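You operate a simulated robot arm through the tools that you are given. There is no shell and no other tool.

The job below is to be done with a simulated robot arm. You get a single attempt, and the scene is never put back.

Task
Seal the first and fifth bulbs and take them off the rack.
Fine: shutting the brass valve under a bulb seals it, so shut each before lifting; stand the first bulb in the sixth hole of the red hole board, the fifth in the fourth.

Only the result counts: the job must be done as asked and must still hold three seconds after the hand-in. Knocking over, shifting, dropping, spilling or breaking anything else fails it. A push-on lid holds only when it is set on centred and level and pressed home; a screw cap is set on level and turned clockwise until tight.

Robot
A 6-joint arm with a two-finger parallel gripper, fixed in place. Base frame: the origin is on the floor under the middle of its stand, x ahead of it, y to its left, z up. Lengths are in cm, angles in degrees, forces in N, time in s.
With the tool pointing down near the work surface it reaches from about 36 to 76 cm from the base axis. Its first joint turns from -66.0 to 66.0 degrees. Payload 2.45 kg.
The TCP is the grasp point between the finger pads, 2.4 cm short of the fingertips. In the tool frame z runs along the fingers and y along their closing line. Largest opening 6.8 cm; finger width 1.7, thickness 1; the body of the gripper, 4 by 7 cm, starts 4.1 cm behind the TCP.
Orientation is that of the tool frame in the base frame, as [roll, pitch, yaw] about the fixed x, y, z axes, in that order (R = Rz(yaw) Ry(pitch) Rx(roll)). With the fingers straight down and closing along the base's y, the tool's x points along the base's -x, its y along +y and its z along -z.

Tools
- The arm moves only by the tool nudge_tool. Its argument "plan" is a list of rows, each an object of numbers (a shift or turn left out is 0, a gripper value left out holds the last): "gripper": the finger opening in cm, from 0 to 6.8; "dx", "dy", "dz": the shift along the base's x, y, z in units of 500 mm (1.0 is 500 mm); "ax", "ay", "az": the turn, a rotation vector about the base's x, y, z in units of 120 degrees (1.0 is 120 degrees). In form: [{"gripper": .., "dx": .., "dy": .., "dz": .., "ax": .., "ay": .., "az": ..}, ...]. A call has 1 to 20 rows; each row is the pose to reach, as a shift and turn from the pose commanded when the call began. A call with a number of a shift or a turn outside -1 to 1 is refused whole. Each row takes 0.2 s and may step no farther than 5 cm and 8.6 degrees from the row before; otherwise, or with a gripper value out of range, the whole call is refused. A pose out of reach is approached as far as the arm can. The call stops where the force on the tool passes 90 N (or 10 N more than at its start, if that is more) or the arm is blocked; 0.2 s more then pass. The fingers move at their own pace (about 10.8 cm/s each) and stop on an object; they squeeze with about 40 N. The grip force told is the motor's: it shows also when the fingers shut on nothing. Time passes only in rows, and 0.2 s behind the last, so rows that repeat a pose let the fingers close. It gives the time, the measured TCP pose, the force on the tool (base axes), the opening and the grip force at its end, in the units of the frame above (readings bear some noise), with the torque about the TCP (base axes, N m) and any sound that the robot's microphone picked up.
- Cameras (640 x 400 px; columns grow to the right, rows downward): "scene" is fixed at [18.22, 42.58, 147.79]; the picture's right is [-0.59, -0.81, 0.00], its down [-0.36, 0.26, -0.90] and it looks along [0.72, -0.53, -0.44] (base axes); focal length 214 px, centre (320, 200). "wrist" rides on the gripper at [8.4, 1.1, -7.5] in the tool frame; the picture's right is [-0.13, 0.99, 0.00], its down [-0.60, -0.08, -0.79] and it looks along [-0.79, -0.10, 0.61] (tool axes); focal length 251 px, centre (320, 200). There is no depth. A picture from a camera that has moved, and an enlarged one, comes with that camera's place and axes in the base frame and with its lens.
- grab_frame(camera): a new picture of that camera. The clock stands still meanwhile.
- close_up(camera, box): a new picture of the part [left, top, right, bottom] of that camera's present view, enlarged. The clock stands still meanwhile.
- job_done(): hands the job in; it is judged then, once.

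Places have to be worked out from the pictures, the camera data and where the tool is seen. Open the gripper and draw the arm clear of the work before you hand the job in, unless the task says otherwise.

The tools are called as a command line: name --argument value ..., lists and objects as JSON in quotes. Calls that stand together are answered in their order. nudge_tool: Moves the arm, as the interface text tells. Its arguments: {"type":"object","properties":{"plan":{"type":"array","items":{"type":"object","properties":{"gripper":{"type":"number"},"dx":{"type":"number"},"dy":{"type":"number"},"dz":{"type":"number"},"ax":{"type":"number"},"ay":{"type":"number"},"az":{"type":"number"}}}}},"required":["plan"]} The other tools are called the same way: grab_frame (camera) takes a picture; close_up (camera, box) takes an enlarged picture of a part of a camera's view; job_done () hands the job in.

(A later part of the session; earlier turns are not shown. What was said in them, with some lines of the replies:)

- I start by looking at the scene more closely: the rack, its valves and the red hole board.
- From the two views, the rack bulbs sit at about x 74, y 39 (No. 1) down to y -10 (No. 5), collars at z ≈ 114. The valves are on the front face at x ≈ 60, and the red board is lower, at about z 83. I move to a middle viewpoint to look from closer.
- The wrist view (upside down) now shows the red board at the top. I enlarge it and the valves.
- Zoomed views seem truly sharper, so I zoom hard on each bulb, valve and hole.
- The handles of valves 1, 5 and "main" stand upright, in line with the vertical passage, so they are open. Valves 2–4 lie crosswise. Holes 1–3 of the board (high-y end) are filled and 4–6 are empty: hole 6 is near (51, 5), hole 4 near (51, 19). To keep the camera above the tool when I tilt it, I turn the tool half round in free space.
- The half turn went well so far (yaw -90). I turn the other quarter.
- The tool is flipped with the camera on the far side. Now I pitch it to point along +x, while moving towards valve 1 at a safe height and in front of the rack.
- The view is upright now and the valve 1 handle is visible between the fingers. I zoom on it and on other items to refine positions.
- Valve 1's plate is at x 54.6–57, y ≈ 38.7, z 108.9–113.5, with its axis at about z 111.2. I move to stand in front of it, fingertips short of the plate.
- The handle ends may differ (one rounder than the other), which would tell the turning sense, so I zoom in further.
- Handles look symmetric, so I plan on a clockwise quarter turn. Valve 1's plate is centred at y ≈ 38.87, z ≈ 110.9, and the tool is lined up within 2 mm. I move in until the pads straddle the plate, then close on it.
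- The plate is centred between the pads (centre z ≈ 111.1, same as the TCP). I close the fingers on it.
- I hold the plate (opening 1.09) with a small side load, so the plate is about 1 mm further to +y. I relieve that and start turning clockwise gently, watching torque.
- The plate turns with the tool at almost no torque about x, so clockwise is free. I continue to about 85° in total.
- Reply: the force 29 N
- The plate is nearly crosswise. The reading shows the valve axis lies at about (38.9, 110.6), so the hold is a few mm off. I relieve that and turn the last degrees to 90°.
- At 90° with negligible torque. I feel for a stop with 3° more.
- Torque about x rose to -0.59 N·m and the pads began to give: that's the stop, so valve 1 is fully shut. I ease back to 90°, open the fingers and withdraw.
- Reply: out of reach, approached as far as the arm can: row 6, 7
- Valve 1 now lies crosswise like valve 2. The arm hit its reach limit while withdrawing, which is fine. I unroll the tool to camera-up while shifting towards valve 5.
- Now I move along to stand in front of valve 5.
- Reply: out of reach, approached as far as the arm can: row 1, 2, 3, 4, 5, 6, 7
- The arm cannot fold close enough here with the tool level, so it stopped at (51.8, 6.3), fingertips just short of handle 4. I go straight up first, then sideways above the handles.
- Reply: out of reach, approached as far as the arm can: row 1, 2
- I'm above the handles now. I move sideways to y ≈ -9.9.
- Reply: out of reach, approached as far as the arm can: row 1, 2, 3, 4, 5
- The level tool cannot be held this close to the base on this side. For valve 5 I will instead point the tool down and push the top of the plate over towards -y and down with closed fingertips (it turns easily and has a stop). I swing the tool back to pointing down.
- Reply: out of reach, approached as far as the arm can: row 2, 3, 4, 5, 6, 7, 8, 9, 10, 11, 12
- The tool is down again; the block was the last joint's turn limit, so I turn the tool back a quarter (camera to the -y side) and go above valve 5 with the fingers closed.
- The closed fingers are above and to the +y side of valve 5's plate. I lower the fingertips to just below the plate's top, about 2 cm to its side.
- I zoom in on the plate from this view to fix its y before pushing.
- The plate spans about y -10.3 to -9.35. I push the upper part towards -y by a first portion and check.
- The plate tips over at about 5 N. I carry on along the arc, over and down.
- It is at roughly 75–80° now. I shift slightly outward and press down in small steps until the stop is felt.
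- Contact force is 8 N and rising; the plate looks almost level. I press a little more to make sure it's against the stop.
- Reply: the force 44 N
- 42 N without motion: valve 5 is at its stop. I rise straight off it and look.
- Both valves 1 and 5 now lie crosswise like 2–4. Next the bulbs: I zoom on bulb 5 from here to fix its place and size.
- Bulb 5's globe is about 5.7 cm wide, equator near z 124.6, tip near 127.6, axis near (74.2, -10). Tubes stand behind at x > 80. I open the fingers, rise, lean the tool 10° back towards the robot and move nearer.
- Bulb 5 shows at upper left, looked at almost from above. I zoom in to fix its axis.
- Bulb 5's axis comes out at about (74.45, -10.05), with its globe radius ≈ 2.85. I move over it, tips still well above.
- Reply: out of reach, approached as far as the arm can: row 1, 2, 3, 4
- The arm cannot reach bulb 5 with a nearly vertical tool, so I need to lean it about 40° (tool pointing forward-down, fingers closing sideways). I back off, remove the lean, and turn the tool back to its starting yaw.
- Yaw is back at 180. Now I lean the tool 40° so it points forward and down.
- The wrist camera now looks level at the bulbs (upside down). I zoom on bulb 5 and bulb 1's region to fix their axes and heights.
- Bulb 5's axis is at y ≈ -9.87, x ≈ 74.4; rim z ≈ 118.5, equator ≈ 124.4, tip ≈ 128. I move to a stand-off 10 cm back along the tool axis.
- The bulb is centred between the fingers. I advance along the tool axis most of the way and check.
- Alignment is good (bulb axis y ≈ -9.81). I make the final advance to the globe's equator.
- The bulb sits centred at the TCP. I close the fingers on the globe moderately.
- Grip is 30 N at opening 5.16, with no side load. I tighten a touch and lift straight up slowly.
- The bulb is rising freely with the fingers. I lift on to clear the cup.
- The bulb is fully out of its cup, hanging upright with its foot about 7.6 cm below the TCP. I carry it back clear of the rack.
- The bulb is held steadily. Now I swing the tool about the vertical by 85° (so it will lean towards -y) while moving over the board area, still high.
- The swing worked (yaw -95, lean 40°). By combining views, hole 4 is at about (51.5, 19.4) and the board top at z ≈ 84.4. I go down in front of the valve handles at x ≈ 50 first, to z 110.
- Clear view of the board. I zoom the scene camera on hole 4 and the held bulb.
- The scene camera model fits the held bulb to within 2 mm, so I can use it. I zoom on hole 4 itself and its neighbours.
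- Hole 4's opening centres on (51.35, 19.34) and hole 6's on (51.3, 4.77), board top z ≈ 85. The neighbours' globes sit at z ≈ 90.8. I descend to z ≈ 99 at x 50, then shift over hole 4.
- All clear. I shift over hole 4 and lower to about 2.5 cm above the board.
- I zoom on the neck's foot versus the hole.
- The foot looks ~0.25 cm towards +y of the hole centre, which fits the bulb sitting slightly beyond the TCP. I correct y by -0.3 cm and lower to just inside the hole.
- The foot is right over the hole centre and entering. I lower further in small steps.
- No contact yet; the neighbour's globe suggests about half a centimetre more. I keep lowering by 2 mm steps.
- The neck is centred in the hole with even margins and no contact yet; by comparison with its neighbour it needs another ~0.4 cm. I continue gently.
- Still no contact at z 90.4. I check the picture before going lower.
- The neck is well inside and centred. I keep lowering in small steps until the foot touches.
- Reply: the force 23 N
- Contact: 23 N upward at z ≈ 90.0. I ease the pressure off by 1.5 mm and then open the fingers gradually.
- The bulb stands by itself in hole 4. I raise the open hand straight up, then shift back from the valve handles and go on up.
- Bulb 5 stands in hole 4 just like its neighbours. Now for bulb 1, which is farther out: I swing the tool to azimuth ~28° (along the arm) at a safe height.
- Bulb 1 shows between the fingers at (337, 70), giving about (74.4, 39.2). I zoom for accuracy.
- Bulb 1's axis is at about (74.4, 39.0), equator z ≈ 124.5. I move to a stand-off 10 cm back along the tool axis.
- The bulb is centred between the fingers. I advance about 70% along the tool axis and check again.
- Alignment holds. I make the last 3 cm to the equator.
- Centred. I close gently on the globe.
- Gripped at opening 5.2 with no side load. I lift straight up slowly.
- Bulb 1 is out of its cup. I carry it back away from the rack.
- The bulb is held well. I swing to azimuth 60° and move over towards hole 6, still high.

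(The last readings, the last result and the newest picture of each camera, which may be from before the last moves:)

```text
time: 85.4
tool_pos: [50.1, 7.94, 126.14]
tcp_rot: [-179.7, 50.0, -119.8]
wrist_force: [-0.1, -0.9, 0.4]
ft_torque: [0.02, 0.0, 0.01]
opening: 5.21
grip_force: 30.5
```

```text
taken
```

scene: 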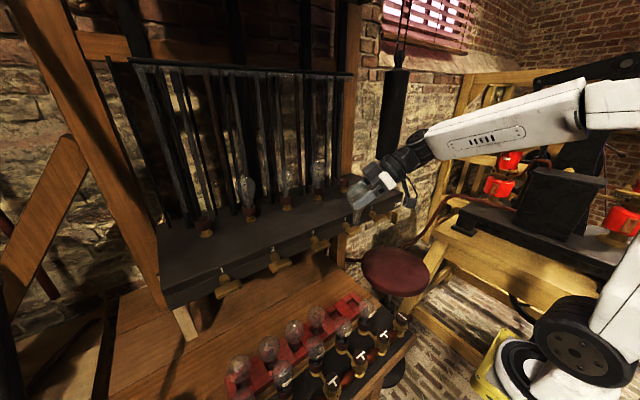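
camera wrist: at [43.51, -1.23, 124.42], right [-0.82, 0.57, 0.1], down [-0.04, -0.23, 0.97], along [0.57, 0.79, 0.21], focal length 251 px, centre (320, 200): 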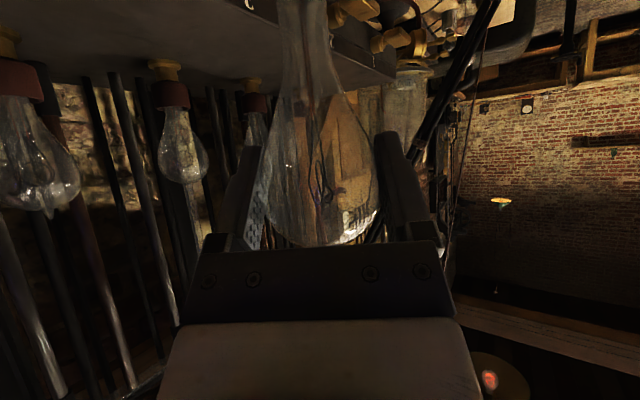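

I descend in front of the handles towards hole 6, at x ≈ 48.5 first.

nudge_tool --plan '[{"gripper": 4.2, "dx": -0.012, "dy": -0.02, "dz": -0.05}, {"gripper": 4.2, "dx": -0.024, "dy": -0.04, "dz": -0.12}, {"gripper": 4.2, "dx": -0.032, "dy": -0.0634, "dz": -0.2}, {"gripper": 4.2, "dx": -0.032, "dy": -0.0634, "dz": -0.28}, {"gripper": 4.2, "dx": -0.032, "dy": -0.0634, "dz": -0.36}, {"gripper": 4.2, "dx": -0.032, "dy": -0.0634, "dz": -0.44}, {"gripper": 4.2, "dx": -0.032, "dy": -0.0634, "dz": -0.44}]'

grab_frame --camera "wrist"

close_up --camera "scene" --box '[280, 190, 460, 340]'

```text
time: 87.0
tool_pos: [48.66, 4.53, 103.96]
tcp_rot: [-179.9, 50.1, -119.9]
wrist_force: [-0.2, -0.7, -0.4]
ft_torque: [0.01, -0.02, 0.03]
opening: 5.22
grip_force: 30.4
```

```text
taken
camera wrist: at [41.98, -4.52, 102.31], right [-0.82, 0.57, 0.1], down [-0.04, -0.23, 0.97], along [0.58, 0.79, 0.21], focal length 251 px, centre (320, 200)
```

wrist: 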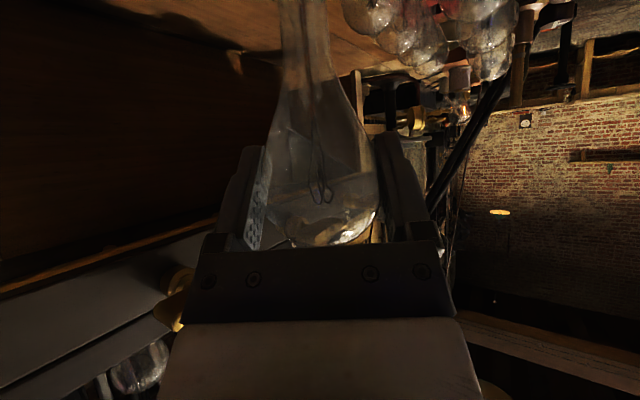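

```text
2.67 times, centred on (370, 265) of scene
camera zoom: at [18.22, 42.57, 147.79], right [-0.59, -0.81, 0.0], down [-0.36, 0.26, -0.9], along [0.72, -0.53, -0.44], focal length 572 px, centre (187, 27)
```

zoom: 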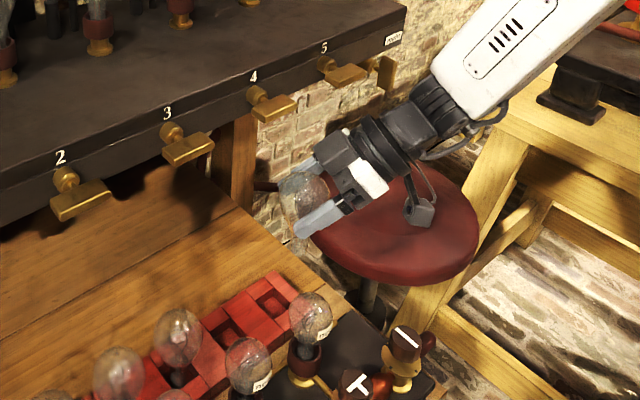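

Clear. I shift over hole 6 and lower to z ≈ 99, then compare foot and hole in the scene camera.

nudge_tool --plan '[{"gripper": 4.2, "dx": 0.028, "dy": 0.002}, {"gripper": 4.2, "dx": 0.0548, "dy": 0.0044, "dz": -0.02}, {"gripper": 4.2, "dx": 0.0548, "dy": 0.0044, "dz": -0.06}, {"gripper": 4.2, "dx": 0.0548, "dy": 0.0044, "dz": -0.1}, {"gripper": 4.2, "dx": 0.0548, "dy": 0.0044, "dz": -0.1}]'

close_up --camera "scene" --box '[320, 245, 400, 315]'

grab_frame --camera "wrist"

```text
time: 88.2
tool_pos: [51.16, 4.84, 99.31]
tcp_rot: [-179.7, 50.0, -119.9]
wrist_force: [0.7, 0.2, -0.1]
ft_torque: [-0.01, 0.02, 0.03]
opening: 5.21
grip_force: 30.1
```

```text
5.71 times, centred on (360, 280) of scene
camera zoom: at [18.22, 42.57, 147.79], right [-0.59, -0.81, 0.0], down [-0.36, 0.26, -0.9], along [0.72, -0.53, -0.44], focal length 1226 px, centre (91, -257)
```

zoom: 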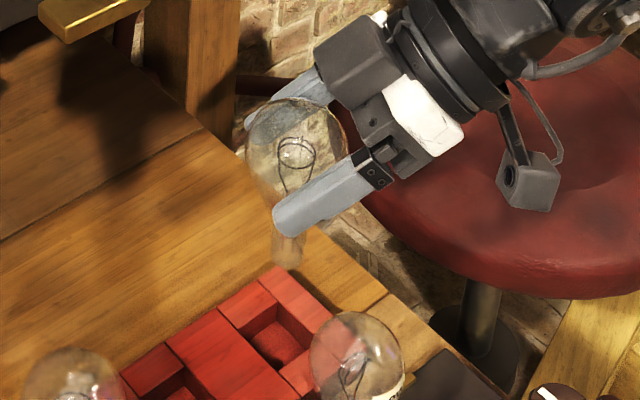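

```text
taken
camera wrist: at [44.51, -4.26, 97.6], right [-0.82, 0.57, 0.1], down [-0.04, -0.23, 0.97], along [0.58, 0.79, 0.21], focal length 251 px, centre (320, 200)
```

wrist: 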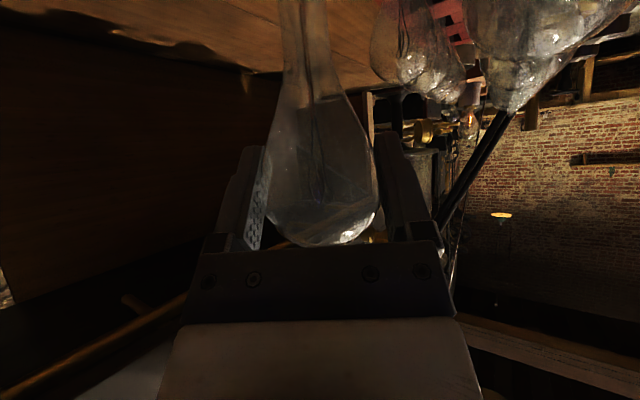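

The foot needs about +0.3 cm in x to be over hole 6's centre. I correct and lower to about 1.5 cm above the board.

nudge_tool --plan '[{"gripper": 4.2, "dx": 0.006, "dy": -0.001}, {"gripper": 4.2, "dx": 0.006, "dy": -0.001, "dz": -0.03}, {"gripper": 4.2, "dx": 0.006, "dy": -0.001, "dz": -0.06}, {"gripper": 4.2, "dx": 0.006, "dy": -0.001, "dz": -0.09}, {"gripper": 4.2, "dx": 0.006, "dy": -0.001, "dz": -0.09}]'

close_up --camera "scene" --box '[325, 260, 389, 316]'

grab_frame --camera "wrist"

```text
time: 89.4
tool_pos: [51.45, 4.85, 94.75]
tcp_rot: [-179.7, 49.9, -119.9]
wrist_force: [1.3, -0.5, -0.5]
ft_torque: [0.01, -0.03, -0.01]
opening: 5.2
grip_force: 30.1
```

```text
7.14 times, centred on (357, 288) of scene
camera zoom: at [18.22, 42.58, 147.79], right [-0.59, -0.81, 0.0], down [-0.36, 0.26, -0.9], along [0.72, -0.53, -0.44], focal length 1532 px, centre (56, -429)
```

zoom: 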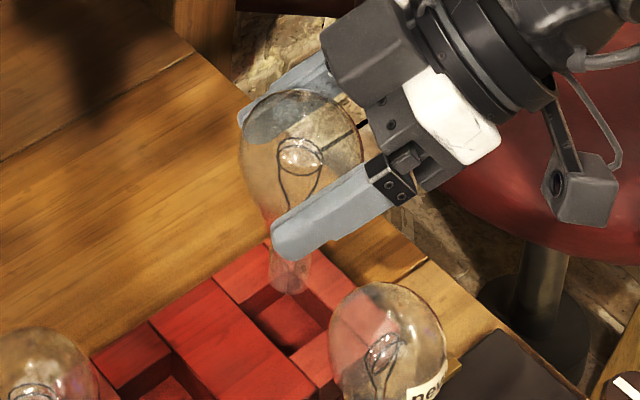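

```text
taken
camera wrist: at [44.83, -4.28, 93.07], right [-0.82, 0.57, 0.1], down [-0.04, -0.23, 0.97], along [0.58, 0.79, 0.21], focal length 251 px, centre (320, 200)
```

wrist: 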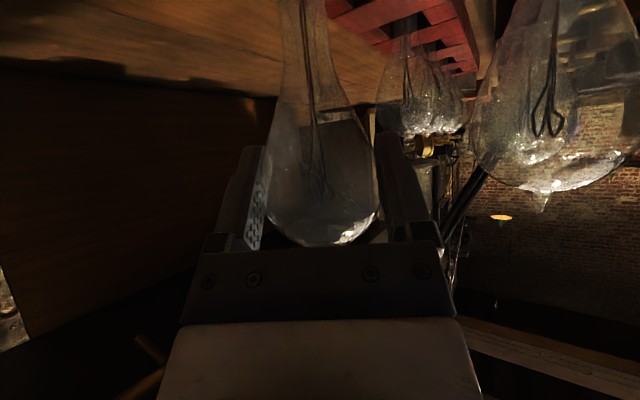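

The foot lines up with hole 6's centre. I lower it into the hole.

nudge_tool --plan '[{"gripper": 4.2, "dz": -0.02}, {"gripper": 4.2, "dz": -0.04}, {"gripper": 4.2, "dz": -0.055}, {"gripper": 4.2, "dz": -0.055}]'

close_up --camera "scene" --box '[325, 260, 389, 316]'

grab_frame --camera "wrist"

```text
time: 90.4
tool_pos: [51.46, 4.95, 91.97]
tcp_rot: [-179.8, 50.0, -119.8]
wrist_force: [-1.1, 0.6, 0.1]
ft_torque: [0.02, 0.0, 0.01]
opening: 5.18
grip_force: 29.7
```

```text
7.14 times, centred on (357, 288) of scene
camera zoom: at [18.22, 42.58, 147.79], right [-0.59, -0.81, 0.0], down [-0.36, 0.26, -0.9], along [0.72, -0.53, -0.44], focal length 1532 px, centre (56, -429)
```

zoom: 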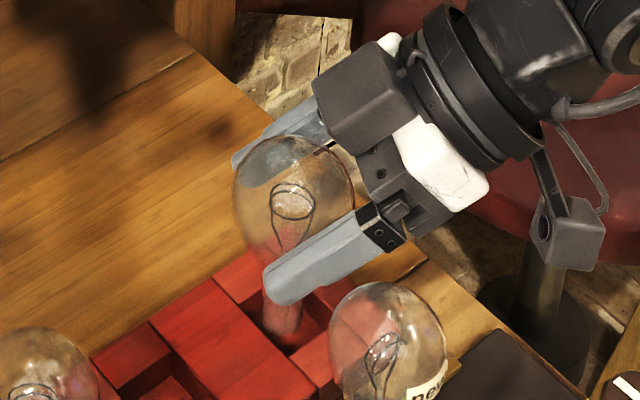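

```text
taken
camera wrist: at [44.92, -4.17, 90.3], right [-0.82, 0.57, 0.1], down [-0.04, -0.23, 0.97], along [0.58, 0.79, 0.21], focal length 251 px, centre (320, 200)
```

wrist: 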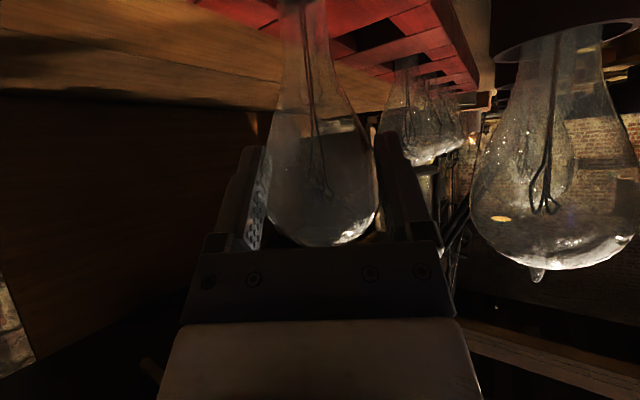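

It is entering the hole. I go on down in small steps until contact.

nudge_tool --plan '[{"gripper": 4.2, "dz": -0.008}, {"gripper": 4.2, "dz": -0.016}, {"gripper": 4.2, "dz": -0.024}, {"gripper": 4.2, "dz": -0.024}]'

close_up --camera "wrist" --box '[240, 0, 400, 110]'

close_up --camera "scene" --box '[325, 260, 389, 316]'

```text
time: 91.4
tool_pos: [51.47, 4.91, 90.76]
tcp_rot: [-179.7, 50.0, -120.0]
wrist_force: [0.3, 0.6, 0.0]
ft_torque: [0.0, -0.01, -0.01]
opening: 5.21
grip_force: 30.3
```

```text
3.64 times, centred on (320, 55) of wrist
camera zoom: at [44.8, -4.25, 89.07], right [-0.82, 0.57, 0.1], down [-0.04, -0.23, 0.97], along [0.58, 0.79, 0.21], focal length 914 px, centre (320, 727)
```

zoom: 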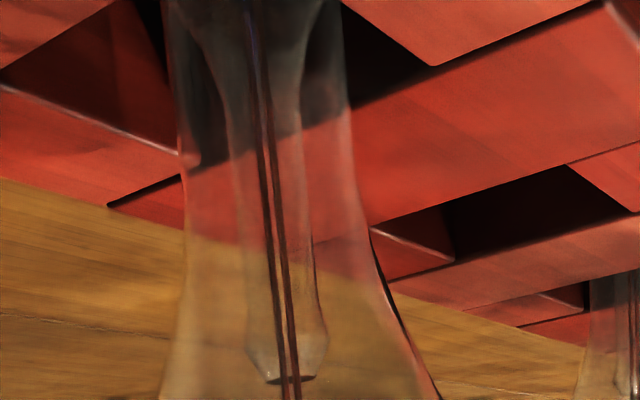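

```text
7.14 times, centred on (357, 288) of scene
camera zoom: at [18.22, 42.58, 147.79], right [-0.59, -0.81, 0.0], down [-0.36, 0.26, -0.9], along [0.72, -0.53, -0.44], focal length 1532 px, centre (56, -429)
```

zoom: 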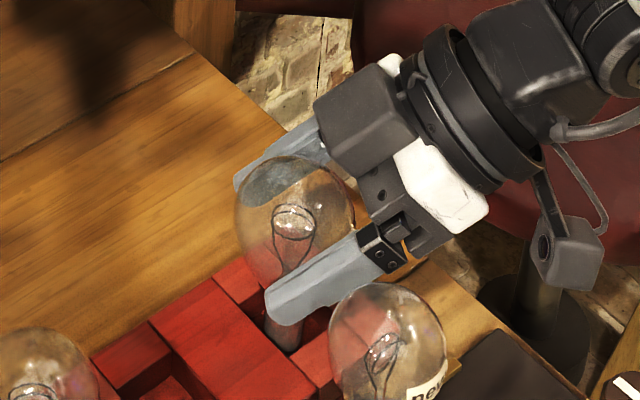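

The neck is inside hole 6 with room on both sides. I continue in 3 mm steps to find the floor.

nudge_tool --plan '[{"gripper": 4.2, "dz": -0.004}, {"gripper": 4.2, "dz": -0.008}, {"gripper": 4.2, "dz": -0.008}]'

nudge_tool --plan '[{"gripper": 4.2, "dz": -0.003}, {"gripper": 4.2, "dz": -0.006}, {"gripper": 4.2, "dz": -0.006}]'

```text
time: 92.2
tool_pos: [51.42, 4.97, 90.45]
tcp_rot: [-179.7, 50.0, -119.8]
wrist_force: [-0.2, 0.4, 0.3]
ft_torque: [-0.01, 0.02, 0.0]
opening: 5.2
grip_force: 29.9
```

```text
time: 93.0
tool_pos: [51.43, 4.98, 90.12]
tcp_rot: [-179.7, 50.0, -119.8]
wrist_force: [-1.7, 0.0, 7.4]
ft_torque: [0.02, 0.14, 0.05]
opening: 5.21
grip_force: 30.1
```

Contact at 7 N. I open the fingers gradually.

nudge_tool --plan '[{"gripper": 4.2, "dz": 0.001}, {"gripper": 5.1, "dz": 0.001}, {"gripper": 5.25, "dz": 0.001}, {"gripper": 5.4, "dz": 0.001}, {"gripper": 5.6, "dz": 0.001}, {"gripper": 5.8, "dz": 0.001}, {"gripper": 6.1, "dz": 0.001}, {"gripper": 6.4, "dz": 0.001}, {"gripper": 6.4, "dz": 0.001}]'

close_up --camera "scene" --box '[310, 255, 390, 325]'

grab_frame --camera "wrist"

```text
time: 95.0
tool_pos: [51.52, 4.82, 90.09]
tcp_rot: [-179.8, 49.9, -119.9]
wrist_force: [-0.2, -0.3, -0.2]
ft_torque: [0.0, -0.02, 0.02]
opening: 6.41
grip_force: 0.1
```

```text
5.71 times, centred on (350, 290) of scene
camera zoom: at [18.22, 42.58, 147.79], right [-0.59, -0.81, 0.0], down [-0.36, 0.26, -0.9], along [0.72, -0.53, -0.44], focal length 1226 px, centre (149, -314)
```

zoom: 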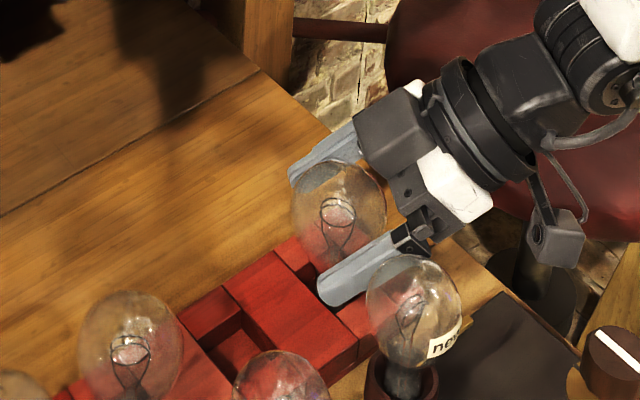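

```text
taken
camera wrist: at [44.84, -4.26, 88.44], right [-0.82, 0.57, 0.1], down [-0.04, -0.23, 0.97], along [0.58, 0.79, 0.21], focal length 251 px, centre (320, 200)
```

wrist: 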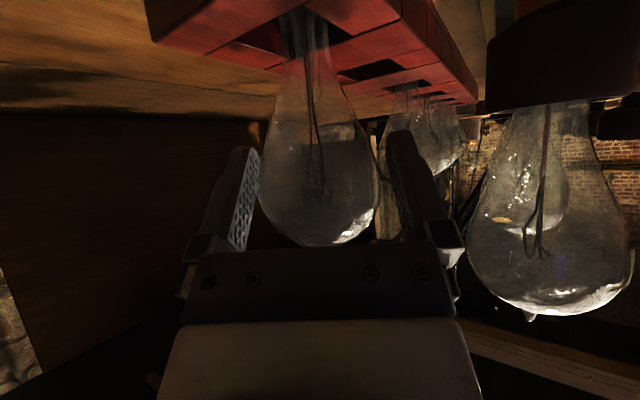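

Bulb 1 stands free in hole 6. I withdraw back along the tool axis, then go up.

nudge_tool --plan '[{"dx": -0.008, "dy": -0.0133, "dz": 0.0129}, {"dx": -0.023, "dy": -0.04, "dz": 0.0387}, {"dx": -0.046, "dy": -0.08, "dz": 0.0774}, {"dx": -0.076, "dy": -0.133, "dz": 0.129}, {"dx": -0.08, "dy": -0.133, "dz": 0.22}, {"dx": -0.08, "dy": -0.133, "dz": 0.31}, {"dx": -0.08, "dy": -0.133, "dz": 0.4}, {"dx": -0.08, "dy": -0.133, "dz": 0.49}, {"dx": -0.08, "dy": -0.133, "dz": 0.58}, {"dx": -0.08, "dy": -0.133, "dz": 0.66}, {"dx": -0.08, "dy": -0.133, "dz": 0.66}]'

grab_frame --camera "scene"

close_up --camera "scene" --box '[220, 270, 400, 400]'

close_up --camera "scene" --box '[160, 150, 420, 310]'

```text
time: 97.4
tool_pos: [47.22, -1.97, 122.99]
tcp_rot: [-179.8, 50.0, -120.0]
wrist_force: [-0.4, 0.6, -0.1]
ft_torque: [-0.04, -0.03, 0.02]
opening: 6.39
grip_force: 0.1
```

```text
taken
```

scene: 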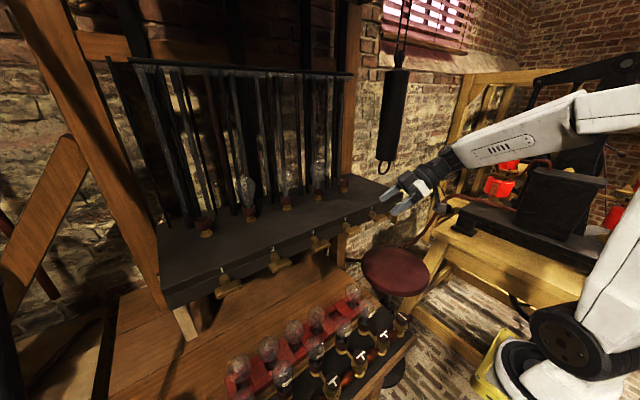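

```text
3.08 times, centred on (310, 335) of scene
camera zoom: at [18.22, 42.58, 147.79], right [-0.59, -0.81, 0.0], down [-0.36, 0.26, -0.9], along [0.72, -0.53, -0.44], focal length 660 px, centre (351, -215)
```

zoom: 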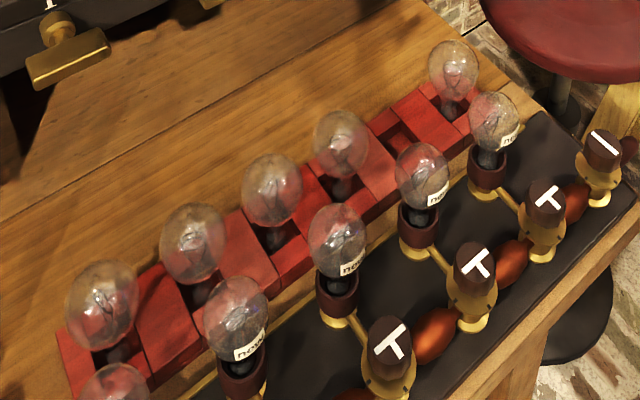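

```text
2.46 times, centred on (290, 230) of scene
camera zoom: at [18.22, 42.58, 147.79], right [-0.59, -0.81, 0.0], down [-0.36, 0.26, -0.9], along [0.72, -0.53, -0.44], focal length 528 px, centre (394, 126)
```

zoom: 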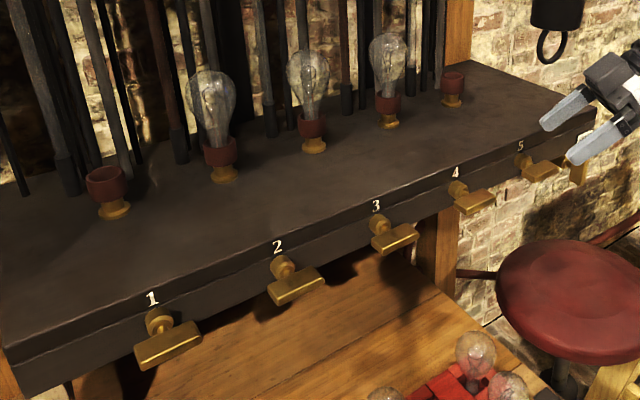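

Both bulbs stand in the right holes, and the rack shows cups 1 and 5 empty. I take a last close look at valves 1, 5 and main, and at the placed bulbs.

close_up --camera "scene" --box '[300, 195, 420, 260]'

close_up --camera "scene" --box '[200, 245, 300, 305]'

close_up --camera "scene" --box '[290, 275, 390, 345]'

```text
5.33 times, centred on (360, 228) of scene
camera zoom: at [18.22, 42.58, 147.79], right [-0.59, -0.81, 0.0], down [-0.36, 0.26, -0.9], along [0.72, -0.53, -0.44], focal length 1144 px, centre (107, 53)
```

zoom: 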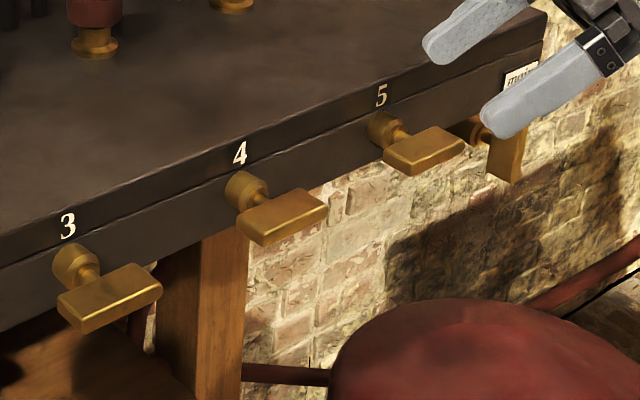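

```text
6.40 times, centred on (250, 275) of scene
camera zoom: at [18.22, 42.58, 147.79], right [-0.59, -0.81, 0.0], down [-0.36, 0.26, -0.9], along [0.72, -0.53, -0.44], focal length 1373 px, centre (768, -280)
```

zoom: 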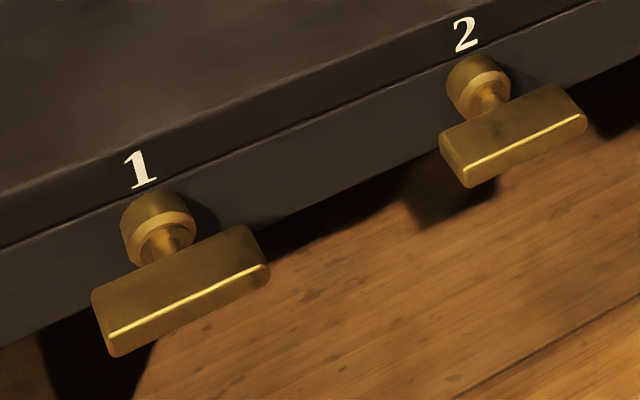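

```text
5.71 times, centred on (340, 310) of scene
camera zoom: at [18.22, 42.58, 147.79], right [-0.59, -0.81, 0.0], down [-0.36, 0.26, -0.9], along [0.72, -0.53, -0.44], focal length 1226 px, centre (206, -429)
```

zoom: 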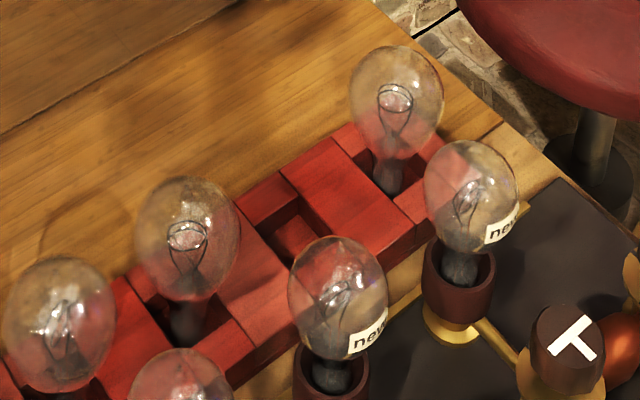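

Valve 5's plate is parallel to valves 3 and 4, main is untouched, and all bulbs stand upright. I draw the arm a bit further clear before handing in.

nudge_tool --plan '[{"dz": 0.08}, {"dz": 0.16}, {"dz": 0.24}, {"dz": 0.32}, {"dz": 0.32}, {"dz": 0.32}]'

grab_frame --camera "scene"

```text
time: 98.8
tool_pos: [47.39, -1.95, 139.07]
tcp_rot: [-179.7, 50.0, -119.9]
wrist_force: [0.5, -0.5, -1.0]
ft_torque: [0.02, 0.0, 0.0]
opening: 6.39
grip_force: 0.2
```

```text
taken
```

scene: 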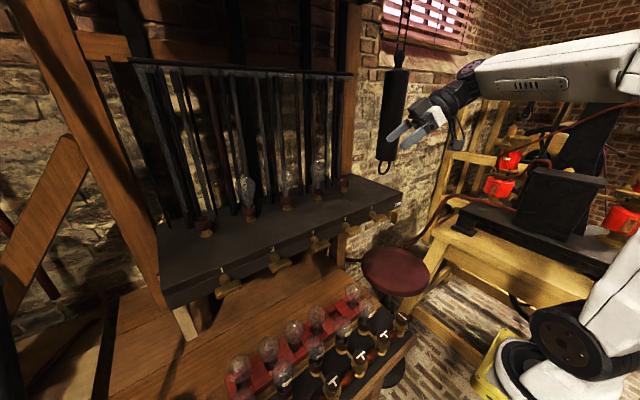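

The arm is clear and the gripper open. Valves 1 and 5 are shut, and bulbs 1 and 5 stand in holes 6 and 4. I hand the job in.

job_done

```text
The job is handed in.
```

The job is handed in. I have not been told the verdict.

- **Valves:** Valves 1 and 5 were each turned a quarter turn clockwise to their stops before lifting. In the last pictures both lie crosswise like valves 2–4, and the main valve is untouched.
- **Bulbs:** The first bulb stands in the sixth hole of the red board and the fifth bulb stands in the fourth. The fifth hole is still empty. The board carries no numbers that I could see, so I counted from the end whose first three holes were already filled, which is the same side as bulb 1 on the rack.
- **Everything else:** In the last pictures nothing else looks knocked, moved or broken. The arm is drawn clear with the gripper open.
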